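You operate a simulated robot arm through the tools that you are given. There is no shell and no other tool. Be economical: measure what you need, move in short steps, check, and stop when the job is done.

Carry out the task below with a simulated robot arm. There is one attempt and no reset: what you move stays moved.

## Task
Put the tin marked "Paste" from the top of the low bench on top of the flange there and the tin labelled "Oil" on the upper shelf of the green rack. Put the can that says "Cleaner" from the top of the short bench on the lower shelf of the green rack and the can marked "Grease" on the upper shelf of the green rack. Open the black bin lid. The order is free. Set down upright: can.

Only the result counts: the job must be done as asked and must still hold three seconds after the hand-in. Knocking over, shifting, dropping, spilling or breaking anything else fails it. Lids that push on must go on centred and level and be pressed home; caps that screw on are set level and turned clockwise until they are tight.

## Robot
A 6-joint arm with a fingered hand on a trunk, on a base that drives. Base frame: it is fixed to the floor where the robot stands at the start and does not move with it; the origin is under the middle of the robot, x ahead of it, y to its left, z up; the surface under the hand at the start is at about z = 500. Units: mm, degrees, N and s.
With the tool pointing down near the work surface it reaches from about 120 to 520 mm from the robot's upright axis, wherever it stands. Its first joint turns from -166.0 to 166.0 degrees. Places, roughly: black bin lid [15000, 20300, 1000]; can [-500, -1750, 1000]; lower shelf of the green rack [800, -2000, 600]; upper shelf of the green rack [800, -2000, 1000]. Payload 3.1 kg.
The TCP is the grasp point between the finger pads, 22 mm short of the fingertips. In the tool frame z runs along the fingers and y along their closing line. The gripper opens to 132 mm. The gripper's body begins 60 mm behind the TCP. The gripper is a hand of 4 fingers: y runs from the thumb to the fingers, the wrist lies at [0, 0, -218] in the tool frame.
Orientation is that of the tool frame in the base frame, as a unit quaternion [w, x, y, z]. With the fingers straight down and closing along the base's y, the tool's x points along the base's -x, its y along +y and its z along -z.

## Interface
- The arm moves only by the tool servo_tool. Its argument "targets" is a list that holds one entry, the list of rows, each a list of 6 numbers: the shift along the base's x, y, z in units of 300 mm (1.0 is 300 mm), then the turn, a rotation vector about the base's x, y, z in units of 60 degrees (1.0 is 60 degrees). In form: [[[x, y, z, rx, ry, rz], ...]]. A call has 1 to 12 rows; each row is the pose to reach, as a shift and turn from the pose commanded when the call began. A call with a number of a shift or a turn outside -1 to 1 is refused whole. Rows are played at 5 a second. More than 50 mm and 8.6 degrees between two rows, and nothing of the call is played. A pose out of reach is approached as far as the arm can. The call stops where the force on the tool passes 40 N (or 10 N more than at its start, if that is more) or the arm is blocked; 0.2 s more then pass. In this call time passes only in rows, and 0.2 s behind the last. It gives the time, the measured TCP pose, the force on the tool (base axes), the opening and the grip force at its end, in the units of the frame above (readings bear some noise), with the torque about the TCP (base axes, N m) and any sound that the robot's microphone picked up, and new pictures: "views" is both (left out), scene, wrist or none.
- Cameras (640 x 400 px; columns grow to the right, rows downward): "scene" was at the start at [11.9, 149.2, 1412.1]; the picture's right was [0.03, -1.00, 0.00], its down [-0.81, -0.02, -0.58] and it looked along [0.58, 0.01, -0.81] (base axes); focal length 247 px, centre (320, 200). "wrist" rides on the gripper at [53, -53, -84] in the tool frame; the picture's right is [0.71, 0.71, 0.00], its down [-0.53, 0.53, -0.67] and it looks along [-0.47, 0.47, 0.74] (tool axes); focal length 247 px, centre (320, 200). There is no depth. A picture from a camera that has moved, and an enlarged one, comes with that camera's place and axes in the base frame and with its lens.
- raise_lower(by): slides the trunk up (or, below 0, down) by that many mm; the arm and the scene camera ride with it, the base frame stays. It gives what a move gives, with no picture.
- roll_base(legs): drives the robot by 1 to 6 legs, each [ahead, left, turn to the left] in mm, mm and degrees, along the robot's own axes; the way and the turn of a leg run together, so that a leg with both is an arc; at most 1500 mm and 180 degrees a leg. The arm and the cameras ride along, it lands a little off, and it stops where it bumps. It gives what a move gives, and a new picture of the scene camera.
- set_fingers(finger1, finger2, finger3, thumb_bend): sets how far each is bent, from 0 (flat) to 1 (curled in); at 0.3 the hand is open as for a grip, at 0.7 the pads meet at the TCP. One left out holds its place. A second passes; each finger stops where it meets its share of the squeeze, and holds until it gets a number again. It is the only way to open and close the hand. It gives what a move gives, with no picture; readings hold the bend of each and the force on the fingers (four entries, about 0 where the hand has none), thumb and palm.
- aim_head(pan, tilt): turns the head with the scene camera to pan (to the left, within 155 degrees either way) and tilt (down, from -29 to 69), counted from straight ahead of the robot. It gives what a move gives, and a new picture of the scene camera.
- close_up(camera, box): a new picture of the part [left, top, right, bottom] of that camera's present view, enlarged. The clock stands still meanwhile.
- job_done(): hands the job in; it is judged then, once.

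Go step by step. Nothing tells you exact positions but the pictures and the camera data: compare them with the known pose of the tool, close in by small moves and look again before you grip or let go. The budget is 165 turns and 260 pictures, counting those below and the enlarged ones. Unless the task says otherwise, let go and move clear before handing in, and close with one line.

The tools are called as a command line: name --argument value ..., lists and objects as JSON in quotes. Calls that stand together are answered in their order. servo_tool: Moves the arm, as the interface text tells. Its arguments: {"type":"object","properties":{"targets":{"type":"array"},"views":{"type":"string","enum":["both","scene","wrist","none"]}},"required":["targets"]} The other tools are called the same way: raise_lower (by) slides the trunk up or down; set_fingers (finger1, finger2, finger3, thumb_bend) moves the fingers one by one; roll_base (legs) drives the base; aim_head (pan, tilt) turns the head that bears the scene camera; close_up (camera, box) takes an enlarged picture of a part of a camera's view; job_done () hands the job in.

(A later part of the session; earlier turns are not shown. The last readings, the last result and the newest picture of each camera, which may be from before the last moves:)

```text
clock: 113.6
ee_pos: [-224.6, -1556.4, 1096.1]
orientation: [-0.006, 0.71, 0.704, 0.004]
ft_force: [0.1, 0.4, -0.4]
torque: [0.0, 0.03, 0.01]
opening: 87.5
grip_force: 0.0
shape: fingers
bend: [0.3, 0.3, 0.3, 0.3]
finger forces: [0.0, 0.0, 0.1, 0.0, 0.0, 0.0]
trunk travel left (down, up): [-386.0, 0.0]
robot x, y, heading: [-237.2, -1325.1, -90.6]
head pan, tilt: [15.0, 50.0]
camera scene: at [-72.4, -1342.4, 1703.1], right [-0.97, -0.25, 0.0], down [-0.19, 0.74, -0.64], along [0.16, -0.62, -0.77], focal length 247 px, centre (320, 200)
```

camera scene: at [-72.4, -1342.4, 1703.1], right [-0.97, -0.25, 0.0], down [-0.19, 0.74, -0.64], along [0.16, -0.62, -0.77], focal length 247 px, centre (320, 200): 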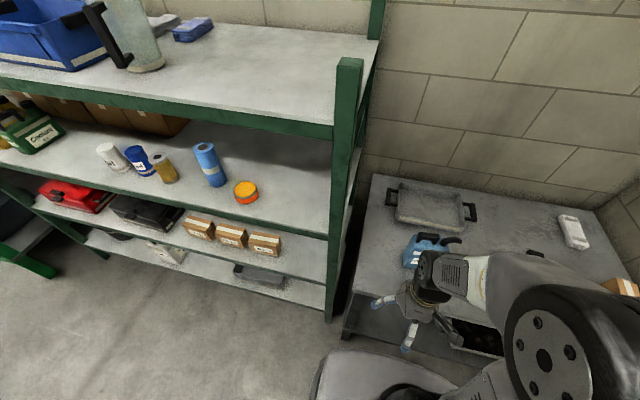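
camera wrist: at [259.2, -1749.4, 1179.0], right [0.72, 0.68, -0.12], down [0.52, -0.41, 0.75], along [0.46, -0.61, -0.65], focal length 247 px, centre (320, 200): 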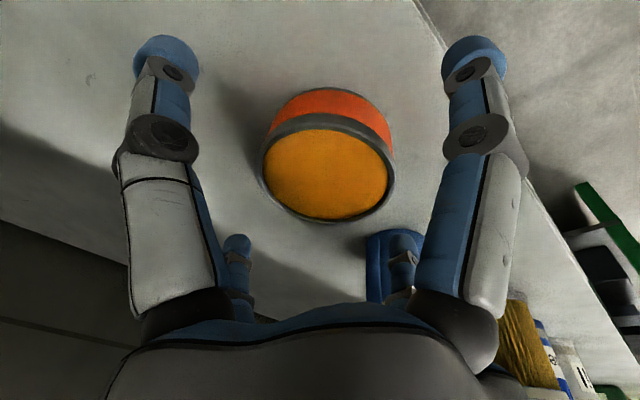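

roll_base --legs '[[0, -260, 0]]'

close_up --camera "scene" --box '[220, 100, 480, 270]'

```text
clock: 115.4
ee_pos: [-481.7, -1554.8, 1096.6]
orientation: [-0.007, 0.709, 0.705, 0.004]
ft_force: [0.5, -0.5, -0.2]
torque: [0.0, -0.01, -0.01]
opening: 87.8
grip_force: 0.1
shape: fingers
bend: [0.3, 0.3, 0.3, 0.3]
finger forces: [0.0, 0.0, 0.0, 0.0, 0.0, 0.0]
trunk travel left (down, up): [-386.0, 0.0]
robot x, y, heading: [-495.5, -1326.4, -90.4]
head pan, tilt: [15.0, 50.0]
camera scene: at [-328.4, -1340.5, 1703.1], right [-0.97, -0.26, 0.0], down [-0.2, 0.74, -0.64], along [0.17, -0.62, -0.77], focal length 247 px, centre (320, 200)
```

scene: 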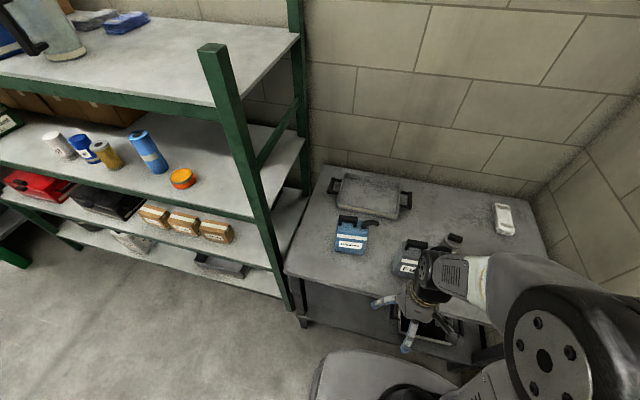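

```text
2.35 times, centred on (350, 185) of scene
camera zoom: at [-328.4, -1340.5, 1703.1], right [-0.97, -0.26, 0.0], down [-0.2, 0.74, -0.64], along [0.17, -0.62, -0.77], focal length 581 px, centre (249, 235)
```

zoom: 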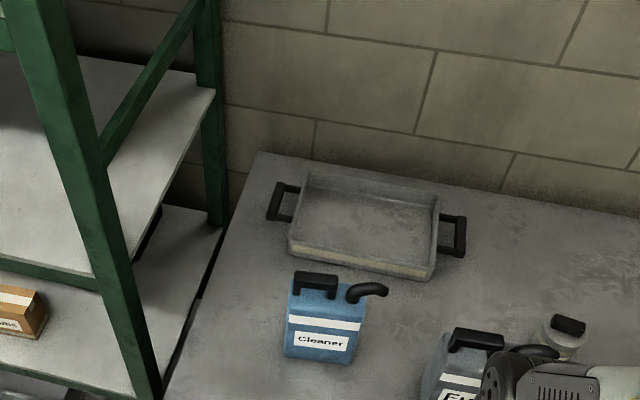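

roll_base --legs '[[0, -190, 0]]'

close_up --camera "scene" --box '[220, 100, 480, 270]'

```text
clock: 117.0
ee_pos: [-673.3, -1555.3, 1096.1]
orientation: [-0.007, 0.71, 0.704, 0.005]
ft_force: [-0.1, -0.1, -0.4]
torque: [0.02, -0.03, -0.01]
opening: 87.3
grip_force: 0.1
shape: fingers
bend: [0.3, 0.3, 0.3, 0.3]
finger forces: [0.1, 0.0, 0.1, 0.1, 0.1, 0.1]
trunk travel left (down, up): [-386.0, 0.0]
robot x, y, heading: [-685.2, -1325.5, -90.0]
head pan, tilt: [15.0, 50.0]
camera scene: at [-520.6, -1340.3, 1703.2], right [-0.97, -0.25, 0.0], down [-0.19, 0.74, -0.64], along [0.16, -0.62, -0.77], focal length 247 px, centre (320, 200)
```

scene: 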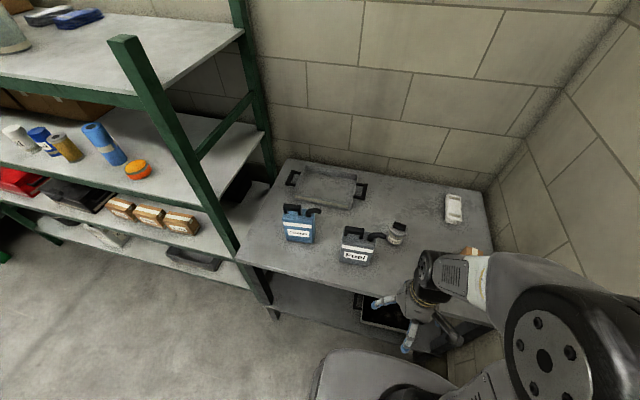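

```text
2.35 times, centred on (350, 185) of scene
camera zoom: at [-520.6, -1340.3, 1703.2], right [-0.97, -0.25, 0.0], down [-0.19, 0.74, -0.64], along [0.16, -0.62, -0.77], focal length 581 px, centre (249, 235)
```

zoom: 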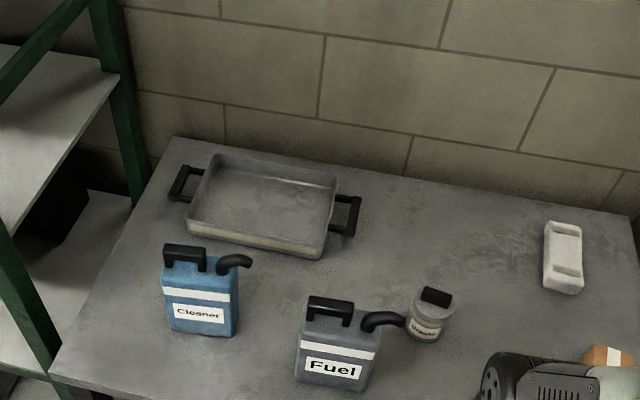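

The small pot behind Fuel reads "Grea…", so it is the Grease can, at about (-668, -1869) with bench top z≈898. I'll nudge closer and extend the arm with a slight tilt.

roll_base --legs '[[25, 0, 0]]'

servo_tool --targets '[[[-0.02, -0.14, 0.03, -0.06, 0, 0], [-0.05, -0.28, 0.07, -0.12, 0, 0], [-0.08, -0.42, 0.11, -0.18, 0, 0], [-0.1, -0.56, 0.13, -0.25, 0, 0], [-0.1, -0.7, 0.13, -0.25, 0, 0], [-0.1, -0.84, 0.13, -0.25, 0, 0]]]'

```text
clock: 117.8
ee_pos: [-673.8, -1578.6, 1095.7]
orientation: [-0.006, 0.71, 0.705, 0.004]
ft_force: [0.2, 0.0, -0.2]
torque: [0.02, 0.02, -0.02]
opening: 87.6
grip_force: 0.1
shape: fingers
bend: [0.3, 0.3, 0.3, 0.3]
finger forces: [0.0, 0.0, 0.0, 0.0, 0.0, 0.1]
trunk travel left (down, up): [-386.0, 0.0]
robot x, y, heading: [-683.0, -1347.9, -90.4]
head pan, tilt: [15.0, 50.0]
camera scene: at [-519.6, -1362.5, 1703.1], right [-0.97, -0.25, 0.0], down [-0.19, 0.74, -0.64], along [0.16, -0.62, -0.77], focal length 247 px, centre (320, 200)
```

scene: 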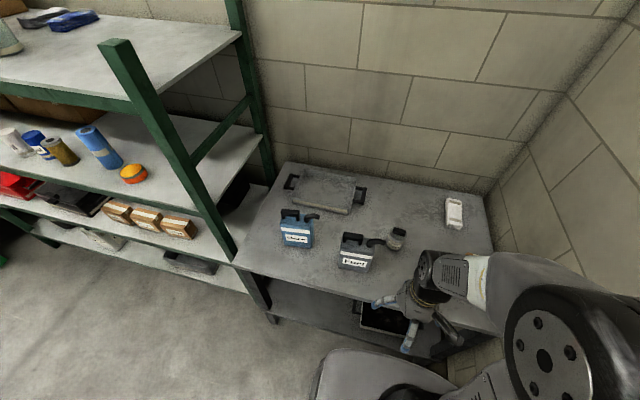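

```text
clock: 119.2
ee_pos: [-704.0, -1834.3, 1136.2]
orientation: [0.086, 0.704, 0.699, -0.087]
ft_force: [0.3, -0.6, 0.5]
torque: [0.04, 0.02, 0.05]
opening: 87.6
grip_force: 0.1
shape: fingers
bend: [0.3, 0.3, 0.3, 0.3]
finger forces: [0.0, 0.0, 0.1, 0.0, 0.0, 0.1]
trunk travel left (down, up): [-386.0, 0.0]
robot x, y, heading: [-687.8, -1351.0, -90.4]
head pan, tilt: [15.0, 50.0]
camera scene: at [-520.1, -1366.8, 1703.1], right [-0.97, -0.25, 0.0], down [-0.19, 0.74, -0.64], along [0.16, -0.62, -0.77], focal length 247 px, centre (320, 200)
camera wrist: at [-758.6, -1761.7, 1204.4], right [0.71, 0.68, -0.17], down [0.53, -0.35, 0.77], along [0.47, -0.64, -0.61], focal length 247 px, centre (320, 200)
```

scene: 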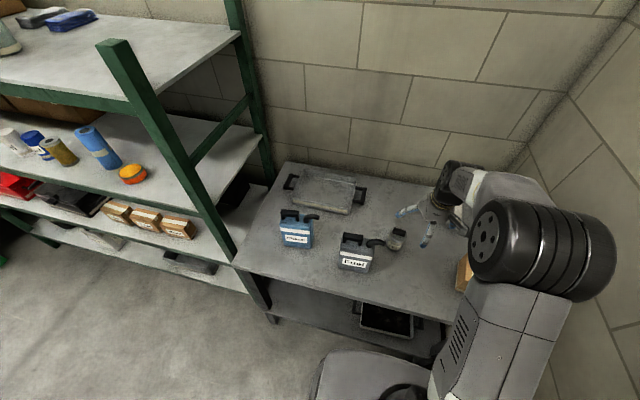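
wrist: 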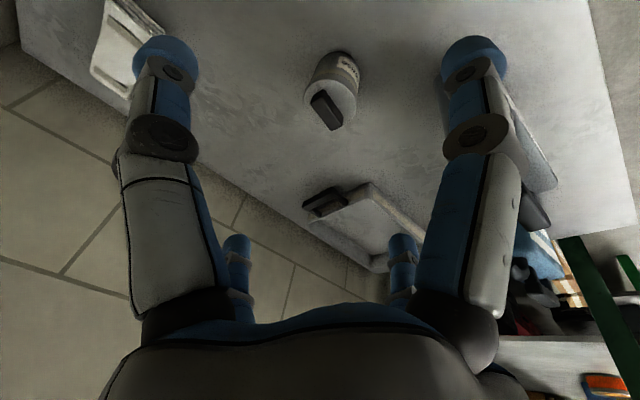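

close_up --camera "wrist" --box '[240, 20, 440, 145]'

close_up --camera "scene" --box '[320, 190, 480, 290]'

```text
3.20 times, centred on (340, 82) of wrist
camera zoom: at [-758.6, -1761.7, 1204.4], right [0.71, 0.68, -0.17], down [0.53, -0.35, 0.77], along [0.47, -0.64, -0.61], focal length 790 px, centre (256, 576)
```

zoom: 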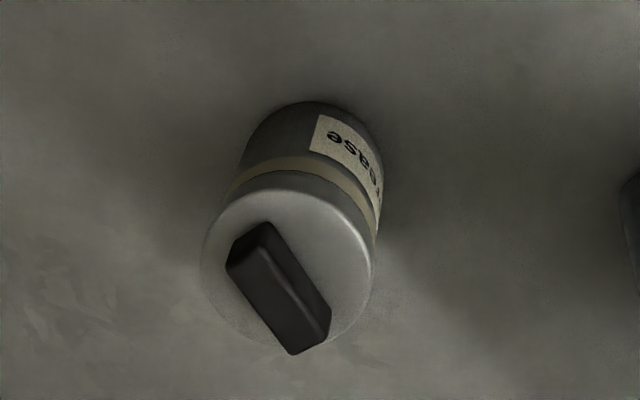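

```text
4.00 times, centred on (400, 240) of scene
camera zoom: at [-520.1, -1366.8, 1703.1], right [-0.97, -0.25, 0.0], down [-0.19, 0.74, -0.64], along [0.16, -0.62, -0.77], focal length 988 px, centre (0, 40)
```

zoom: 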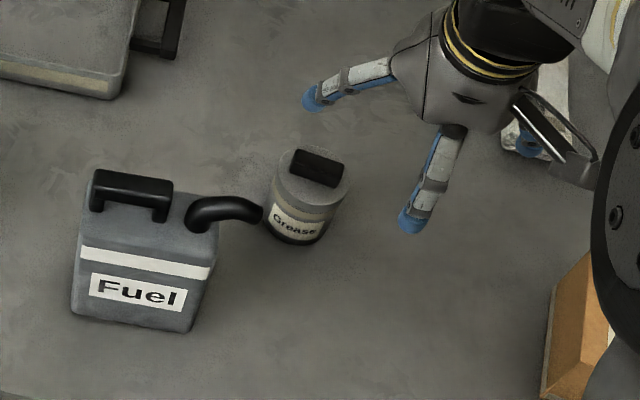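

roll_base --legs '[[45, 0, 0]]'

servo_tool --targets '[[[0.05, -0.04, -0.12, 0, 0, 0], [0.09, -0.06, -0.24, 0, 0, 0]]]'

close_up --camera "scene" --box '[320, 180, 480, 280]'

```text
clock: 120.1
ee_pos: [-705.5, -1876.9, 1138.5]
orientation: [0.086, 0.704, 0.7, -0.088]
ft_force: [0.3, 0.3, -0.7]
torque: [0.03, 0.01, -0.03]
opening: 87.5
grip_force: 0.1
shape: fingers
bend: [0.3, 0.3, 0.3, 0.3]
finger forces: [0.0, 0.1, 0.1, 0.0, 0.1, 0.1]
trunk travel left (down, up): [-386.0, 0.0]
robot x, y, heading: [-687.0, -1395.6, -90.1]
head pan, tilt: [15.0, 50.0]
camera scene: at [-520.2, -1409.6, 1703.1], right [-0.97, -0.25, 0.0], down [-0.19, 0.74, -0.64], along [0.16, -0.62, -0.77], focal length 247 px, centre (320, 200)
```

scene: 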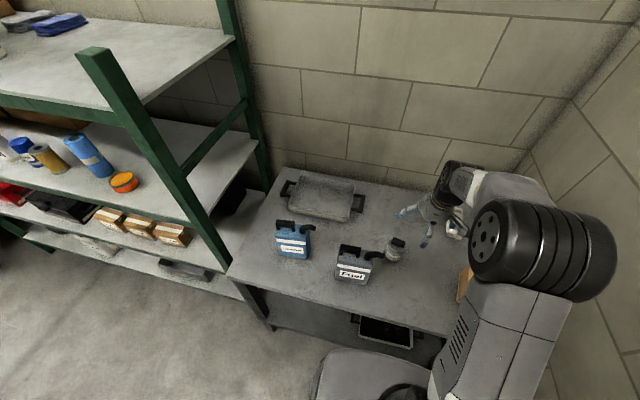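

```text
clock: 120.7
ee_pos: [-678.2, -1896.5, 1066.5]
orientation: [0.086, 0.705, 0.699, -0.088]
ft_force: [-0.2, 0.1, 0.6]
torque: [0.01, 0.01, 0.03]
opening: 87.7
grip_force: 0.0
shape: fingers
bend: [0.3, 0.3, 0.3, 0.3]
finger forces: [0.0, 0.1, 0.0, 0.0, 0.0, 0.0]
trunk travel left (down, up): [-386.0, 0.0]
robot x, y, heading: [-688.5, -1393.8, -90.4]
head pan, tilt: [15.0, 50.0]
camera scene: at [-520.0, -1412.2, 1703.0], right [-0.97, -0.25, 0.0], down [-0.19, 0.74, -0.64], along [0.16, -0.62, -0.77], focal length 247 px, centre (320, 200)
camera wrist: at [-731.4, -1823.9, 1133.3], right [0.71, 0.68, -0.17], down [0.52, -0.35, 0.78], along [0.47, -0.64, -0.61], focal length 247 px, centre (320, 200)
```

scene: 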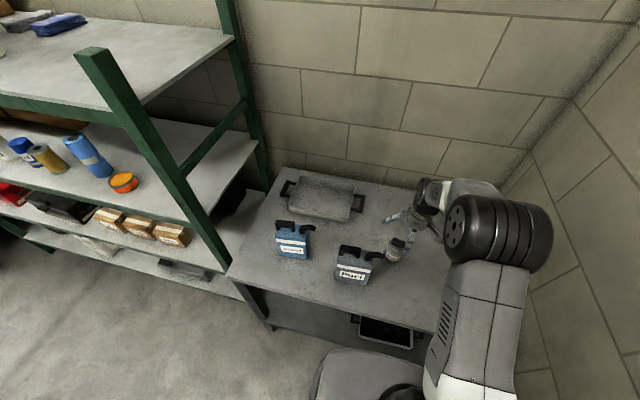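
wrist: 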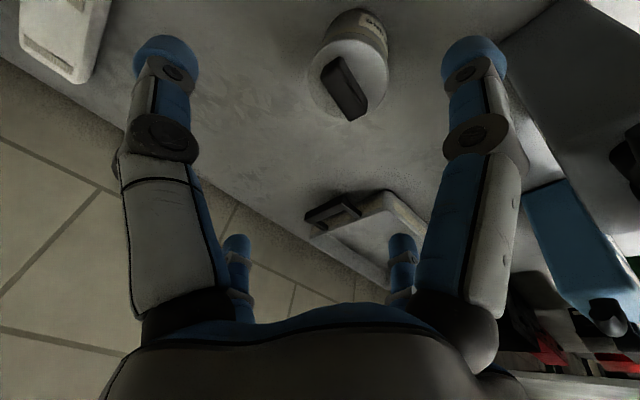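

```text
4.00 times, centred on (400, 230) of scene
camera zoom: at [-520.0, -1412.2, 1703.0], right [-0.97, -0.25, 0.0], down [-0.19, 0.74, -0.64], along [0.16, -0.62, -0.77], focal length 988 px, centre (0, 80)
```

zoom: 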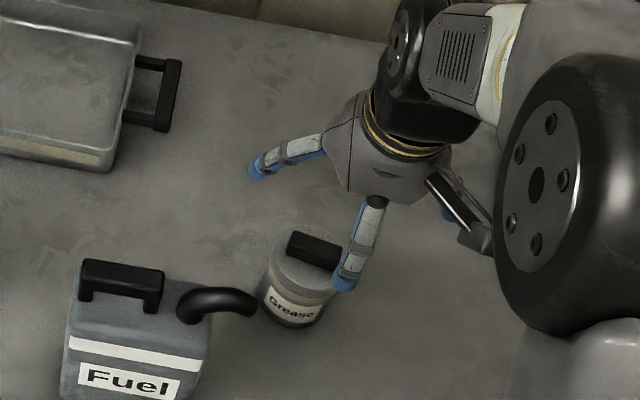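

servo_tool --targets '[[[0.017, -0.013, -0.13, 0, 0, 0], [0.017, -0.013, -0.26, 0, 0, 0], [0.017, -0.013, -0.37, 0, 0, 0]]]'

close_up --camera "scene" --box '[320, 180, 480, 280]'

```text
clock: 121.5
ee_pos: [-675.2, -1901.8, 952.8]
orientation: [0.086, 0.705, 0.699, -0.088]
ft_force: [0.4, 0.4, 0.2]
torque: [0.01, 0.01, -0.02]
opening: 87.7
grip_force: 0.0
shape: fingers
bend: [0.3, 0.3, 0.3, 0.3]
finger forces: [0.0, 0.1, 0.0, 0.0, 0.1, 0.0]
trunk travel left (down, up): [-386.0, 0.0]
robot x, y, heading: [-690.8, -1393.6, -90.1]
head pan, tilt: [15.0, 50.0]
camera scene: at [-520.1, -1410.6, 1703.1], right [-0.97, -0.25, 0.0], down [-0.19, 0.74, -0.64], along [0.16, -0.62, -0.77], focal length 247 px, centre (320, 200)
camera wrist: at [-728.5, -1828.5, 1020.9], right [0.71, 0.68, -0.17], down [0.53, -0.35, 0.78], along [0.47, -0.64, -0.61], focal length 247 px, centre (320, 200)
```

scene: 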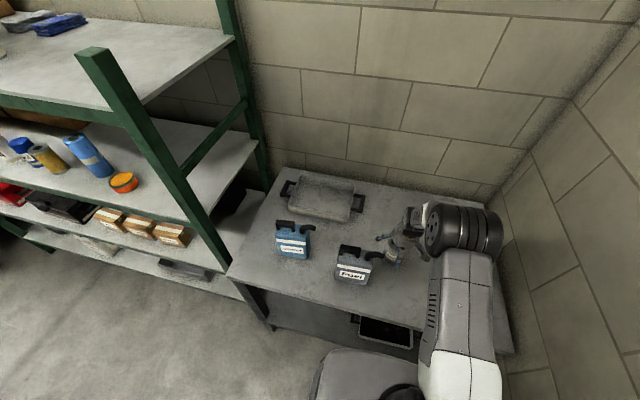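
wrist: 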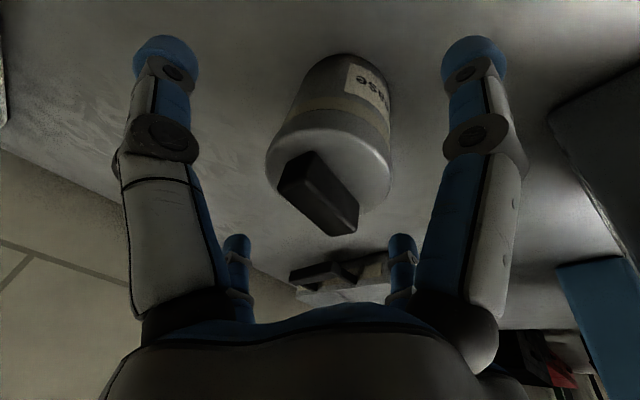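

```text
4.00 times, centred on (400, 230) of scene
camera zoom: at [-520.1, -1410.6, 1703.1], right [-0.97, -0.25, 0.0], down [-0.19, 0.74, -0.64], along [0.16, -0.62, -0.77], focal length 988 px, centre (0, 80)
```

zoom: 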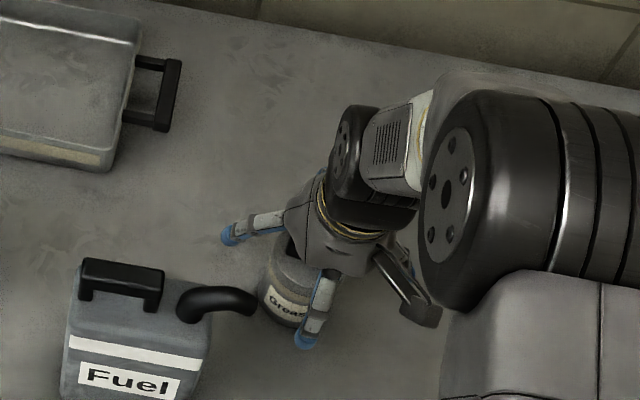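

servo_tool --targets '[[[0.003, 0, -0.08, 0, 0, 0], [0.003, 0, -0.15, 0, 0, 0]]]' --views "wrist"

```text
clock: 122.1
ee_pos: [-673.4, -1901.5, 908.6]
orientation: [0.086, 0.704, 0.699, -0.088]
ft_force: [-0.5, 0.2, -0.7]
torque: [0.0, 0.0, -0.03]
opening: 87.2
grip_force: 0.1
shape: fingers
bend: [0.3, 0.3, 0.3, 0.3]
finger forces: [0.1, 0.1, 0.0, 0.0, 0.0, 0.1]
trunk travel left (down, up): [-386.0, 0.0]
robot x, y, heading: [-690.0, -1395.2, -90.5]
head pan, tilt: [15.0, 50.0]
camera wrist: at [-726.5, -1827.9, 976.4], right [0.71, 0.68, -0.17], down [0.53, -0.35, 0.78], along [0.47, -0.64, -0.61], focal length 247 px, centre (320, 200)
```

wrist: 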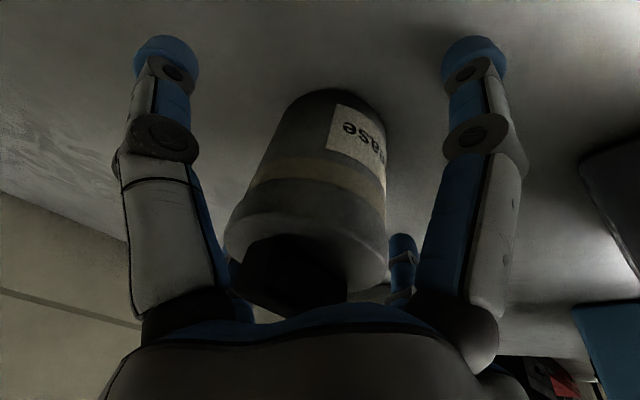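

set_fingers --finger1 0.7 --finger2 0.7 --finger3 0.7 --thumb_bend 0.7

servo_tool --targets '[[[0, 0, 0.05, 0, 0, 0], [0, 0, 0.12, 0, 0, 0]]]'

```text
clock: 123.1
ee_pos: [-673.7, -1901.7, 909.9]
orientation: [0.087, 0.705, 0.699, -0.089]
ft_force: [-2.3, -1.2, 5.1]
torque: [0.14, 0.08, 0.08]
opening: 32.8
grip_force: 20.0
shape: fingers
bend: [0.52, 0.52, 0.54, 0.57]
finger forces: [5.9, 8.0, 11.0, 0.0, 14.8, 0.0]
trunk travel left (down, up): [-386.0, 0.0]
robot x, y, heading: [-687.8, -1392.4, -90.3]
head pan, tilt: [15.0, 50.0]
```

```text
clock: 123.7
ee_pos: [-673.0, -1899.6, 945.6]
orientation: [0.086, 0.704, 0.699, -0.088]
ft_force: [-0.1, 0.2, -2.7]
torque: [0.0, 0.0, -0.02]
opening: 32.2
grip_force: 17.3
shape: fingers
bend: [0.52, 0.52, 0.54, 0.57]
finger forces: [5.3, 7.9, 8.1, 0.0, 13.1, 0.0]
trunk travel left (down, up): [-386.0, 0.0]
robot x, y, heading: [-688.9, -1393.2, -90.1]
head pan, tilt: [15.0, 50.0]
camera scene: at [-520.3, -1409.7, 1703.1], right [-0.97, -0.25, 0.0], down [-0.19, 0.74, -0.64], along [0.16, -0.62, -0.77], focal length 247 px, centre (320, 200)
camera wrist: at [-726.8, -1827.1, 1012.5], right [0.71, 0.68, -0.17], down [0.52, -0.35, 0.78], along [0.47, -0.64, -0.61], focal length 247 px, centre (320, 200)
```

scene: 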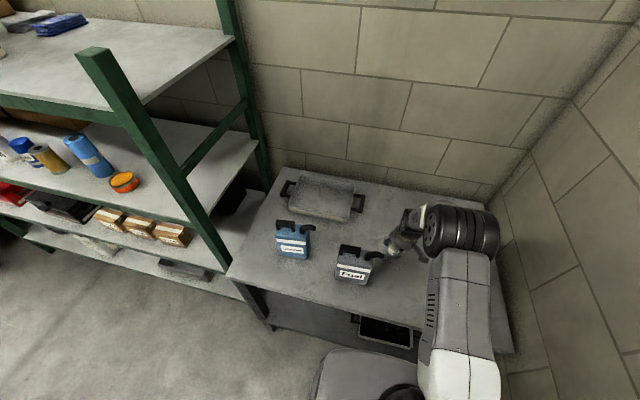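
wrist: 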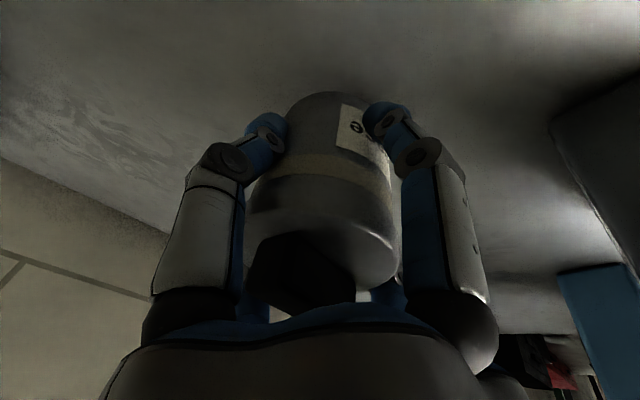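

servo_tool --targets '[[[-0.03, 0, 0.15, 0, 0, 0], [-0.05, 0, 0.3, 0, 0, 0], [-0.05, 0, 0.45, 0, 0, 0], [-0.05, 0.05, 0.58, 0, 0, 0], [-0.05, 0.2, 0.6, 0, 0, 0], [-0.05, 0.35, 0.6, 0, 0, 0], [-0.05, 0.42, 0.6, 0, 0, 0]]]' --views "wrist"

roll_base --legs '[[-170, 0, 0], [0, 830, 0]]'

aim_head --pan 10 --tilt 50

```text
clock: 125.3
ee_pos: [-688.3, -1773.5, 1124.3]
orientation: [0.087, 0.704, 0.699, -0.088]
ft_force: [0.0, 0.4, -1.7]
torque: [0.0, 0.02, -0.01]
opening: 31.6
grip_force: 16.8
shape: fingers
bend: [0.52, 0.52, 0.54, 0.58]
finger forces: [5.1, 8.0, 7.6, 0.0, 12.9, 0.1]
trunk travel left (down, up): [-386.0, 0.0]
robot x, y, heading: [-688.7, -1390.1, -90.3]
head pan, tilt: [15.0, 50.0]
camera wrist: at [-741.2, -1700.1, 1191.8], right [0.71, 0.68, -0.17], down [0.53, -0.35, 0.78], along [0.47, -0.64, -0.61], focal length 247 px, centre (320, 200)
```

wrist: 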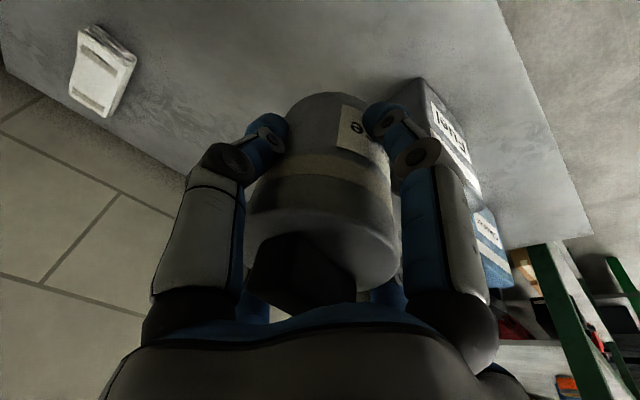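

```text
clock: 130.8
ee_pos: [138.2, -1606.6, 1123.6]
orientation: [0.086, 0.704, 0.7, -0.087]
ft_force: [-0.5, 0.6, -2.5]
torque: [0.0, 0.02, 0.0]
opening: 31.8
grip_force: 16.7
shape: fingers
bend: [0.52, 0.52, 0.54, 0.58]
finger forces: [5.2, 8.1, 7.6, 0.0, 12.9, 0.0]
trunk travel left (down, up): [-386.0, 0.0]
robot x, y, heading: [140.2, -1228.4, -90.2]
head pan, tilt: [15.0, 50.0]
camera scene: at [305.6, -1243.0, 1703.1], right [-0.97, -0.26, 0.0], down [-0.2, 0.74, -0.64], along [0.16, -0.62, -0.77], focal length 247 px, centre (320, 200)
```

scene: 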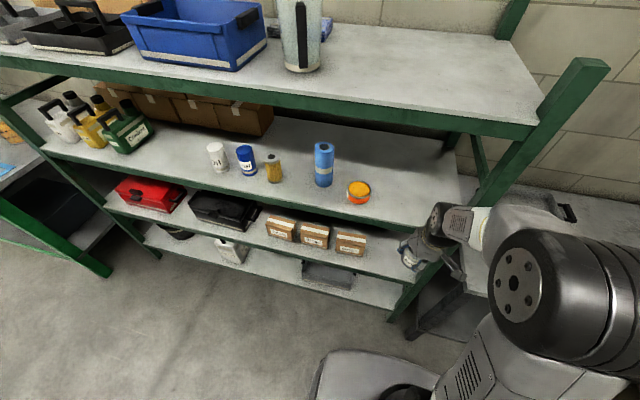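

```text
clock: 131.4
ee_pos: [137.1, -1606.3, 1123.9]
orientation: [0.086, 0.704, 0.7, -0.088]
ft_force: [0.5, -0.1, -1.9]
torque: [0.01, 0.01, -0.02]
opening: 31.7
grip_force: 17.2
shape: fingers
bend: [0.52, 0.52, 0.54, 0.58]
finger forces: [5.2, 8.0, 7.6, 0.0, 12.9, 0.0]
trunk travel left (down, up): [-386.0, 0.0]
robot x, y, heading: [139.9, -1228.9, -90.3]
head pan, tilt: [10.0, 50.0]
camera scene: at [299.1, -1244.4, 1703.1], right [-0.99, -0.17, 0.0], down [-0.13, 0.75, -0.64], along [0.11, -0.63, -0.77], focal length 247 px, centre (320, 200)
```

scene: 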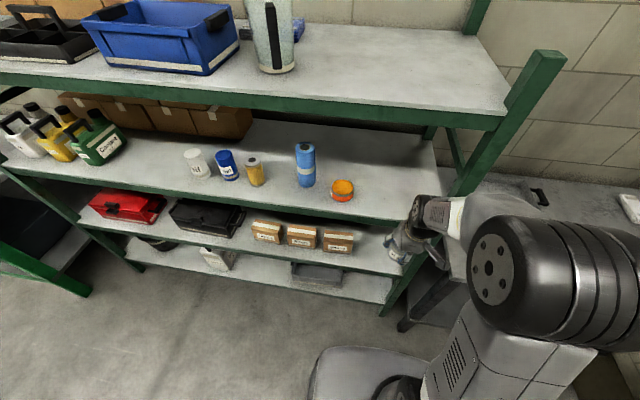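

roll_base --legs '[[105, 15, 0]]'

servo_tool --targets '[[[0, -0.1, 0, 0, 0, 0], [0, -0.2, 0, 0, 0, 0], [0, -0.25, 0, 0, 0, 0]]]'

close_up --camera "scene" --box '[320, 100, 560, 250]'

```text
clock: 132.6
ee_pos: [153.0, -1710.7, 1124.0]
orientation: [0.086, 0.703, 0.7, -0.088]
ft_force: [0.0, 0.0, -1.8]
torque: [0.01, 0.03, 0.01]
opening: 31.4
grip_force: 16.5
shape: fingers
bend: [0.52, 0.52, 0.54, 0.58]
finger forces: [5.2, 8.0, 7.6, 0.1, 12.9, 0.0]
trunk travel left (down, up): [-386.0, 0.0]
robot x, y, heading: [152.6, -1331.0, -90.3]
head pan, tilt: [10.0, 50.0]
camera scene: at [313.6, -1348.6, 1703.1], right [-0.99, -0.17, 0.0], down [-0.13, 0.76, -0.64], along [0.11, -0.63, -0.77], focal length 247 px, centre (320, 200)
```

scene: 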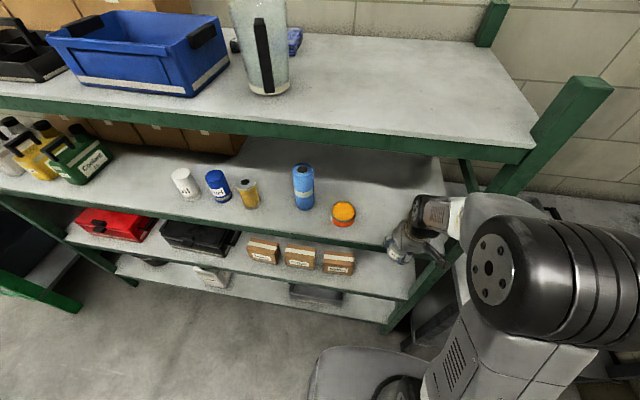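

```text
clock: 133.4
ee_pos: [153.3, -1786.6, 1122.9]
orientation: [0.086, 0.704, 0.7, -0.088]
ft_force: [0.5, -0.3, -1.4]
torque: [0.0, 0.0, 0.01]
opening: 31.5
grip_force: 17.0
shape: fingers
bend: [0.52, 0.52, 0.54, 0.58]
finger forces: [5.1, 8.1, 7.4, 0.0, 12.8, 0.0]
trunk travel left (down, up): [-386.0, 0.0]
robot x, y, heading: [151.7, -1333.7, -90.1]
head pan, tilt: [10.0, 50.0]
camera scene: at [313.3, -1347.8, 1703.1], right [-0.99, -0.17, 0.0], down [-0.13, 0.75, -0.64], along [0.11, -0.63, -0.77], focal length 247 px, centre (320, 200)
camera wrist: at [99.7, -1712.9, 1190.9], right [0.71, 0.68, -0.17], down [0.53, -0.35, 0.78], along [0.47, -0.64, -0.61], focal length 247 px, centre (320, 200)
```

scene: 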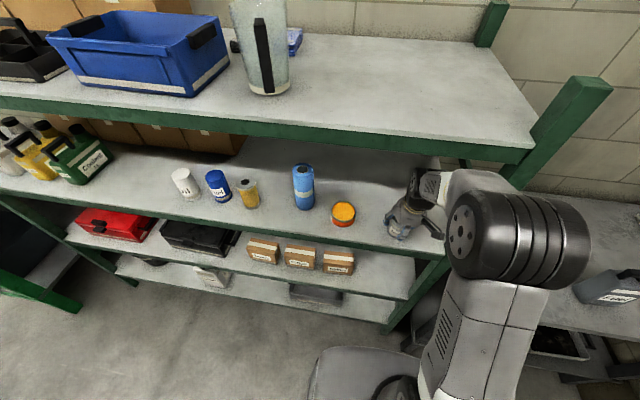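
wrist: 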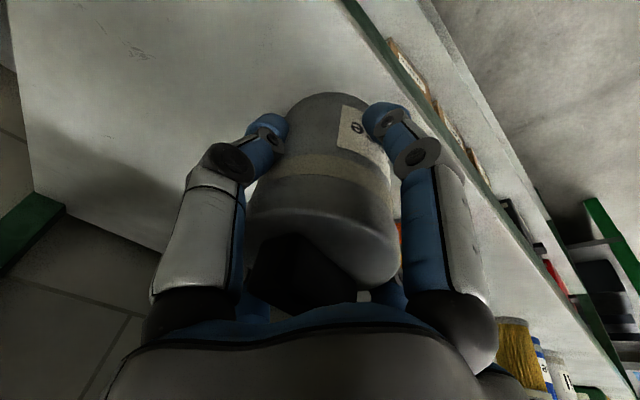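

```text
2.67 times, centred on (440, 175) of scene
camera zoom: at [313.3, -1347.8, 1703.1], right [-0.99, -0.17, 0.0], down [-0.13, 0.75, -0.64], along [0.11, -0.63, -0.77], focal length 659 px, centre (0, 267)
```

zoom: 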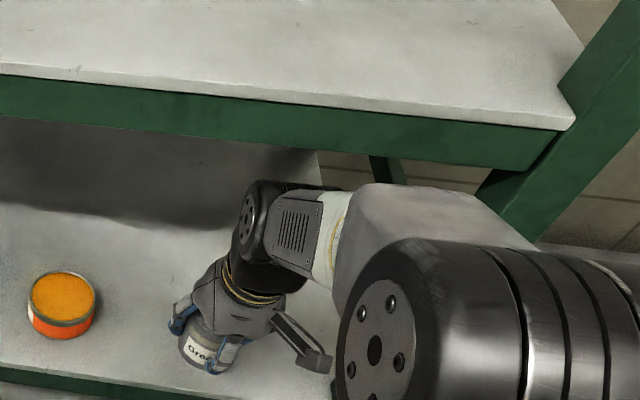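

servo_tool --targets '[[[0, -0.04, 0, 0, 0, 0], [0, -0.085, 0, 0, 0, 0], [0, -0.085, -0.03, 0, 0, 0], [0, -0.085, -0.055, 0, 0, 0]]]'

close_up --camera "scene" --box '[320, 130, 560, 280]'

```text
clock: 134.4
ee_pos: [152.6, -1812.3, 1108.3]
orientation: [0.086, 0.703, 0.701, -0.088]
ft_force: [0.3, 0.0, -2.7]
torque: [0.01, 0.01, 0.0]
opening: 31.5
grip_force: 16.9
shape: fingers
bend: [0.52, 0.52, 0.54, 0.58]
finger forces: [5.3, 8.1, 7.3, 0.0, 12.8, 0.0]
trunk travel left (down, up): [-386.0, 0.0]
robot x, y, heading: [151.2, -1330.9, -90.4]
head pan, tilt: [10.0, 50.0]
camera scene: at [313.5, -1348.5, 1703.1], right [-0.99, -0.17, 0.0], down [-0.13, 0.75, -0.64], along [0.11, -0.63, -0.77], focal length 247 px, centre (320, 200)
camera wrist: at [99.7, -1738.7, 1175.3], right [0.71, 0.68, -0.17], down [0.53, -0.35, 0.78], along [0.47, -0.64, -0.61], focal length 247 px, centre (320, 200)
```

scene: 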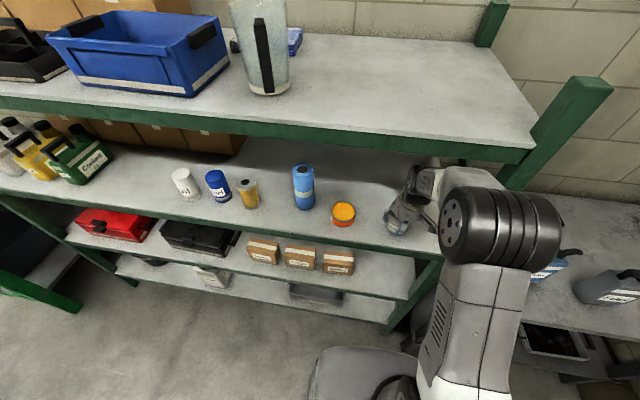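
wrist: 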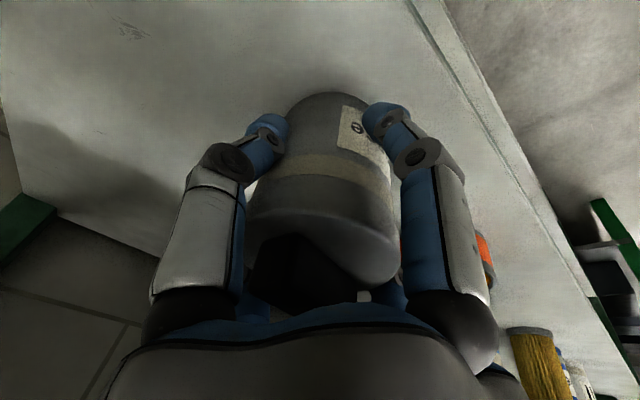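

```text
2.67 times, centred on (440, 205) of scene
camera zoom: at [313.5, -1348.5, 1703.1], right [-0.99, -0.17, 0.0], down [-0.13, 0.75, -0.64], along [0.11, -0.63, -0.77], focal length 659 px, centre (0, 187)
```

zoom: 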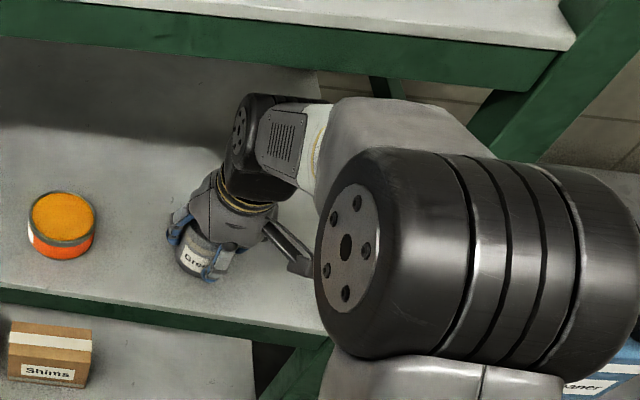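

servo_tool --targets '[[[0, 0, -0.015, 0, 0, 0], [0, 0, -0.025, 0, 0, 0]]]' --views "none"

servo_tool --targets '[[[0, 0, -0.01, 0, 0, 0]]]' --views "none"

servo_tool --targets '[[[0, 0, -0.01, 0, 0, 0]]]' --views "none"

```text
clock: 135.0
ee_pos: [153.9, -1810.0, 1099.9]
orientation: [0.087, 0.703, 0.7, -0.088]
ft_force: [0.3, -0.7, -2.7]
torque: [0.03, 0.01, 0.01]
opening: 31.5
grip_force: 17.0
shape: fingers
bend: [0.52, 0.52, 0.54, 0.58]
finger forces: [5.3, 8.1, 7.3, 0.0, 12.9, 0.1]
trunk travel left (down, up): [-386.0, 0.0]
robot x, y, heading: [152.6, -1331.6, -90.0]
head pan, tilt: [10.0, 50.0]
```

```text
clock: 135.4
ee_pos: [154.0, -1810.5, 1096.2]
orientation: [0.085, 0.703, 0.7, -0.087]
ft_force: [-0.1, 0.2, -2.4]
torque: [0.04, -0.01, -0.02]
opening: 31.4
grip_force: 16.9
shape: fingers
bend: [0.52, 0.52, 0.54, 0.58]
finger forces: [5.3, 8.2, 7.4, 0.0, 12.9, 0.0]
trunk travel left (down, up): [-386.0, 0.0]
robot x, y, heading: [151.7, -1333.6, -90.0]
head pan, tilt: [10.0, 50.0]
```

```text
clock: 135.8
ee_pos: [155.0, -1810.9, 1094.5]
orientation: [0.086, 0.703, 0.701, -0.087]
ft_force: [0.4, 1.0, -2.5]
torque: [0.01, 0.03, 0.02]
opening: 31.4
grip_force: 17.1
shape: fingers
bend: [0.52, 0.52, 0.54, 0.58]
finger forces: [5.3, 8.1, 7.4, 0.1, 12.8, 0.0]
trunk travel left (down, up): [-386.0, 0.0]
robot x, y, heading: [156.2, -1330.9, -90.2]
head pan, tilt: [10.0, 50.0]
```

servo_tool --targets '[[[0, 0, -0.01, 0, 0, 0]]]' --views "none"

servo_tool --targets '[[[0, 0, -0.01, 0, 0, 0]]]' --views "none"

servo_tool --targets '[[[0, 0, -0.008, 0, 0, 0]]]' --views "none"

```text
clock: 136.2
ee_pos: [153.1, -1809.9, 1089.4]
orientation: [0.086, 0.704, 0.7, -0.088]
ft_force: [-0.2, -0.1, -0.7]
torque: [0.0, 0.03, 0.03]
opening: 31.6
grip_force: 17.5
shape: fingers
bend: [0.52, 0.52, 0.54, 0.58]
finger forces: [5.5, 8.2, 7.7, 0.0, 12.9, 0.1]
trunk travel left (down, up): [-386.0, 0.0]
robot x, y, heading: [151.4, -1330.0, -90.3]
head pan, tilt: [10.0, 50.0]
```

```text
clock: 136.6
ee_pos: [152.1, -1811.4, 1088.3]
orientation: [0.088, 0.704, 0.699, -0.09]
ft_force: [0.6, -1.6, 10.4]
torque: [0.2, 0.0, -0.01]
opening: 31.6
grip_force: 20.1
shape: fingers
bend: [0.52, 0.52, 0.54, 0.58]
finger forces: [7.2, 8.2, 11.0, 0.1, 13.6, 0.0]
trunk travel left (down, up): [-386.0, 0.0]
robot x, y, heading: [155.1, -1331.0, -90.1]
head pan, tilt: [10.0, 50.0]
```

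```text
clock: 137.0
ee_pos: [152.5, -1809.6, 1088.5]
orientation: [0.089, 0.702, 0.701, -0.09]
ft_force: [-0.9, -4.7, 21.0]
torque: [0.36, 0.01, 0.03]
opening: 31.0
grip_force: 22.4
shape: fingers
bend: [0.52, 0.52, 0.53, 0.58]
finger forces: [8.3, 8.4, 14.1, 0.1, 14.7, 0.0]
trunk travel left (down, up): [-386.0, 0.0]
robot x, y, heading: [152.7, -1331.4, -90.1]
head pan, tilt: [10.0, 50.0]
```

servo_tool --targets '[[[0, 0, 0.012, 0, 0, 0]]]' --views "none"

set_fingers --finger1 0.47 --finger2 0.47 --finger3 0.49 --thumb_bend 0.52

set_fingers --finger1 0.3 --finger2 0.3 --finger3 0.3 --thumb_bend 0.3

close_up --camera "scene" --box '[320, 130, 480, 230]'

```text
clock: 137.4
ee_pos: [152.0, -1809.7, 1089.3]
orientation: [0.085, 0.703, 0.701, -0.087]
ft_force: [-1.2, -3.9, 6.3]
torque: [0.09, 0.07, 0.04]
opening: 30.9
grip_force: 19.0
shape: fingers
bend: [0.52, 0.52, 0.53, 0.58]
finger forces: [6.9, 8.2, 9.6, 0.0, 14.2, 0.0]
trunk travel left (down, up): [-386.0, 0.0]
robot x, y, heading: [153.4, -1331.6, -90.1]
head pan, tilt: [10.0, 50.0]
```

```text
clock: 138.4
ee_pos: [153.4, -1811.4, 1090.0]
orientation: [0.086, 0.703, 0.701, -0.088]
ft_force: [-0.6, 0.0, 0.7]
torque: [-0.01, 0.02, 0.0]
opening: 41.7
grip_force: 0.1
shape: fingers
bend: [0.47, 0.47, 0.49, 0.52]
finger forces: [0.0, 0.1, 0.0, 0.0, 0.0, 0.0]
trunk travel left (down, up): [-386.0, 0.0]
robot x, y, heading: [151.4, -1330.7, -90.1]
head pan, tilt: [10.0, 50.0]
```

```text
clock: 139.4
ee_pos: [154.1, -1810.9, 1090.0]
orientation: [0.085, 0.703, 0.7, -0.088]
ft_force: [0.1, 0.1, 0.7]
torque: [0.02, 0.01, -0.02]
opening: 87.2
grip_force: 0.0
shape: fingers
bend: [0.3, 0.3, 0.3, 0.3]
finger forces: [0.1, 0.1, 0.0, 0.0, 0.0, 0.0]
trunk travel left (down, up): [-386.0, 0.0]
robot x, y, heading: [153.7, -1333.1, -89.9]
head pan, tilt: [10.0, 50.0]
```

```text
4.00 times, centred on (400, 180) of scene
camera zoom: at [313.5, -1347.9, 1703.1], right [-0.99, -0.17, 0.0], down [-0.13, 0.75, -0.64], along [0.11, -0.63, -0.77], focal length 988 px, centre (0, 280)
```

zoom: 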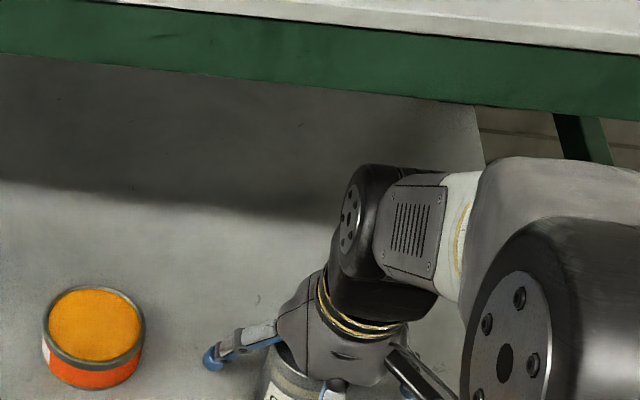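

servo_tool --targets '[[[0, 0, 0.08, 0, 0, 0], [0, 0, 0.16, 0, 0, 0], [0, 0, 0.21, 0, 0, 0]]]'

```text
clock: 140.2
ee_pos: [151.6, -1799.3, 1132.8]
orientation: [0.07, 0.705, 0.702, -0.071]
ft_force: [0.6, 0.2, 0.7]
torque: [0.0, 0.0, 0.01]
opening: 87.5
grip_force: 0.0
shape: fingers
bend: [0.3, 0.3, 0.3, 0.3]
finger forces: [0.0, 0.0, 0.0, 0.0, 0.0, 0.1]
trunk travel left (down, up): [-386.0, 0.0]
robot x, y, heading: [149.4, -1330.3, -90.1]
head pan, tilt: [10.0, 50.0]
camera scene: at [313.3, -1348.6, 1701.3], right [-0.99, -0.17, 0.0], down [-0.13, 0.76, -0.64], along [0.11, -0.63, -0.77], focal length 247 px, centre (320, 200)
camera wrist: at [98.9, -1730.6, 1204.0], right [0.71, 0.69, -0.14], down [0.53, -0.39, 0.76], along [0.47, -0.61, -0.64], focal length 247 px, centre (320, 200)
```

scene: 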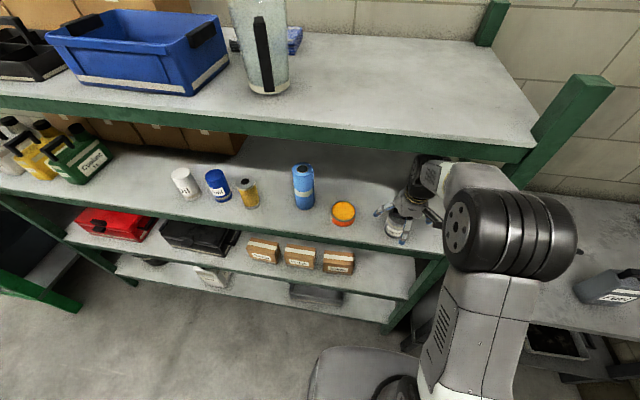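
wrist: 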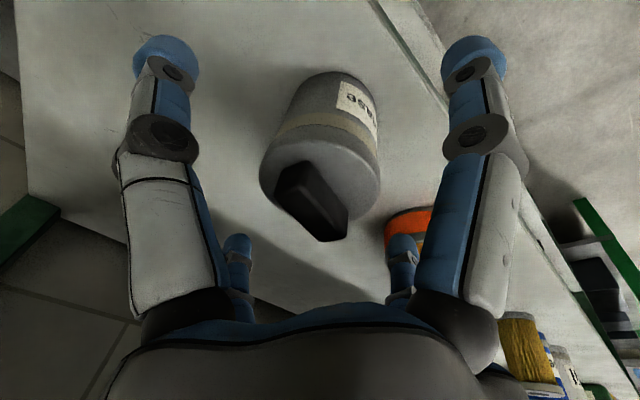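

servo_tool --targets '[[[0, 0, -0.01, -0.1, 0, 0], [0, 0, 0, -0.2, 0, 0], [0, 0, 0.03, -0.3, 0, 0]]]'

```text
clock: 141.0
ee_pos: [152.0, -1812.6, 1162.1]
orientation: [0.196, 0.681, 0.677, -0.198]
ft_force: [-0.1, 1.3, -0.5]
torque: [-0.02, -0.02, 0.02]
opening: 87.7
grip_force: 0.0
shape: fingers
bend: [0.3, 0.3, 0.3, 0.3]
finger forces: [0.0, 0.1, 0.0, 0.0, 0.0, 0.0]
trunk travel left (down, up): [-386.0, 0.0]
robot x, y, heading: [151.6, -1328.0, -90.3]
head pan, tilt: [10.0, 50.0]
camera scene: at [313.4, -1349.5, 1703.3], right [-0.99, -0.17, 0.0], down [-0.13, 0.76, -0.64], along [0.11, -0.63, -0.77], focal length 247 px, centre (320, 200)
camera wrist: at [99.1, -1722.3, 1203.4], right [0.71, 0.59, -0.38], down [0.53, -0.09, 0.85], along [0.47, -0.8, -0.38], focal length 247 px, centre (320, 200)
```

scene: 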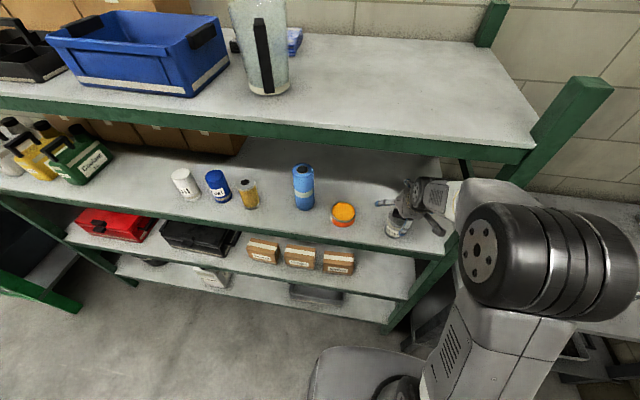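
wrist: 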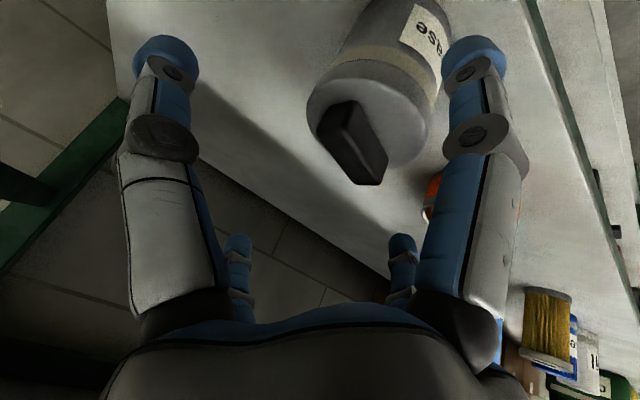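

servo_tool --targets '[[[0, 0.06, 0.04, 0, 0, 0], [0, 0.2, 0.05, 0, 0, 0], [0, 0.35, 0.05, 0, 0, 0], [0, 0.5, 0.02, 0.1, 0, 0], [0, 0.62, -0.05, 0.2, 0, 0], [0, 0.72, -0.15, 0.3, 0, 0], [0, 0.78, -0.28, 0.4, 0, 0], [0, 0.8, -0.4, 0.5, 0, 0]]]' --views "scene"

close_up --camera "scene" --box '[300, 150, 460, 250]'

```text
clock: 142.8
ee_pos: [152.0, -1580.1, 1041.4]
orientation: [0.01, 0.708, 0.706, -0.012]
ft_force: [0.5, -0.5, -0.2]
torque: [0.05, -0.02, 0.01]
opening: 88.0
grip_force: 0.0
shape: fingers
bend: [0.3, 0.3, 0.3, 0.3]
finger forces: [0.1, 0.0, 0.1, 0.0, 0.0, 0.0]
out of reach, approached as far as the arm can: row 6, 7, 8
trunk travel left (down, up): [-386.0, 0.0]
robot x, y, heading: [153.9, -1330.4, -90.4]
head pan, tilt: [10.0, 50.0]
camera scene: at [313.4, -1349.2, 1703.1], right [-0.99, -0.17, 0.0], down [-0.13, 0.76, -0.64], along [0.11, -0.63, -0.77], focal length 247 px, centre (320, 200)
```

scene: 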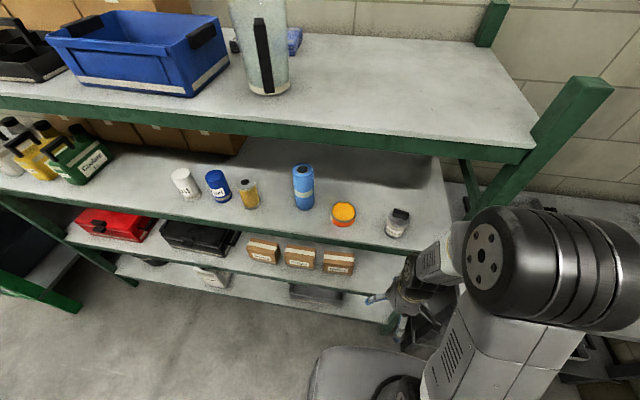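

```text
4.00 times, centred on (380, 200) of scene
camera zoom: at [313.4, -1349.2, 1703.1], right [-0.99, -0.17, 0.0], down [-0.13, 0.76, -0.64], along [0.11, -0.63, -0.77], focal length 988 px, centre (80, 200)
```

zoom: 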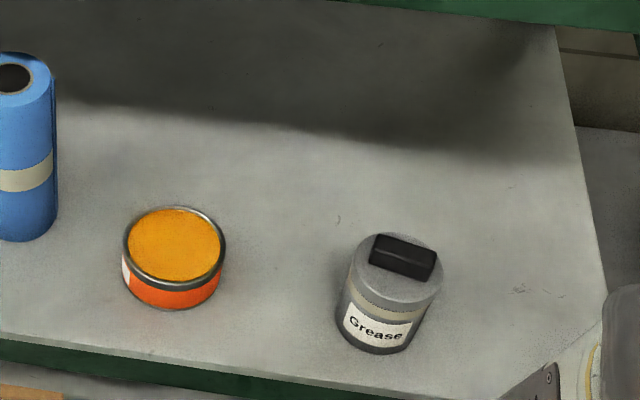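

Grease stands upright on the upper shelf. Next is Cleaner; I'll go back to the gray bench and look at it closely, planning a tilted side pinch from the front.

roll_base --legs '[[60, 0, 0.0], [-140, 0, 0], [0, -650, 0]]'

close_up --camera "scene" --box '[220, 130, 380, 230]'

```text
clock: 147.9
ee_pos: [-499.0, -1495.6, 1042.8]
orientation: [0.012, 0.711, 0.703, -0.014]
ft_force: [-0.8, 0.2, 0.1]
torque: [0.02, 0.0, -0.01]
opening: 87.7
grip_force: 0.0
shape: fingers
bend: [0.3, 0.3, 0.3, 0.3]
finger forces: [0.1, 0.0, 0.0, 0.1, 0.1, 0.0]
trunk travel left (down, up): [-386.0, 0.0]
robot x, y, heading: [-495.4, -1247.9, -90.3]
head pan, tilt: [10.0, 50.0]
camera scene: at [-336.6, -1263.8, 1703.1], right [-0.99, -0.17, 0.0], down [-0.13, 0.76, -0.64], along [0.11, -0.63, -0.77], focal length 247 px, centre (320, 200)
```

scene: 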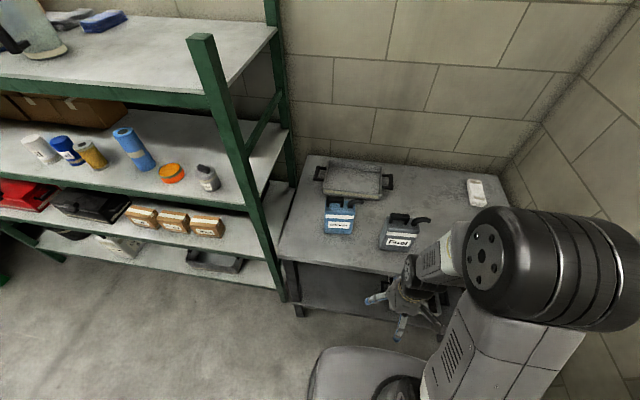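

```text
4.00 times, centred on (300, 180) of scene
camera zoom: at [-336.6, -1263.8, 1703.1], right [-0.99, -0.17, 0.0], down [-0.13, 0.76, -0.64], along [0.11, -0.63, -0.77], focal length 988 px, centre (400, 280)
```

zoom: 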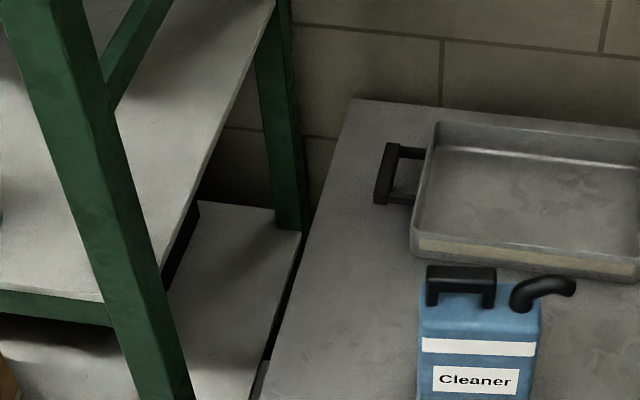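

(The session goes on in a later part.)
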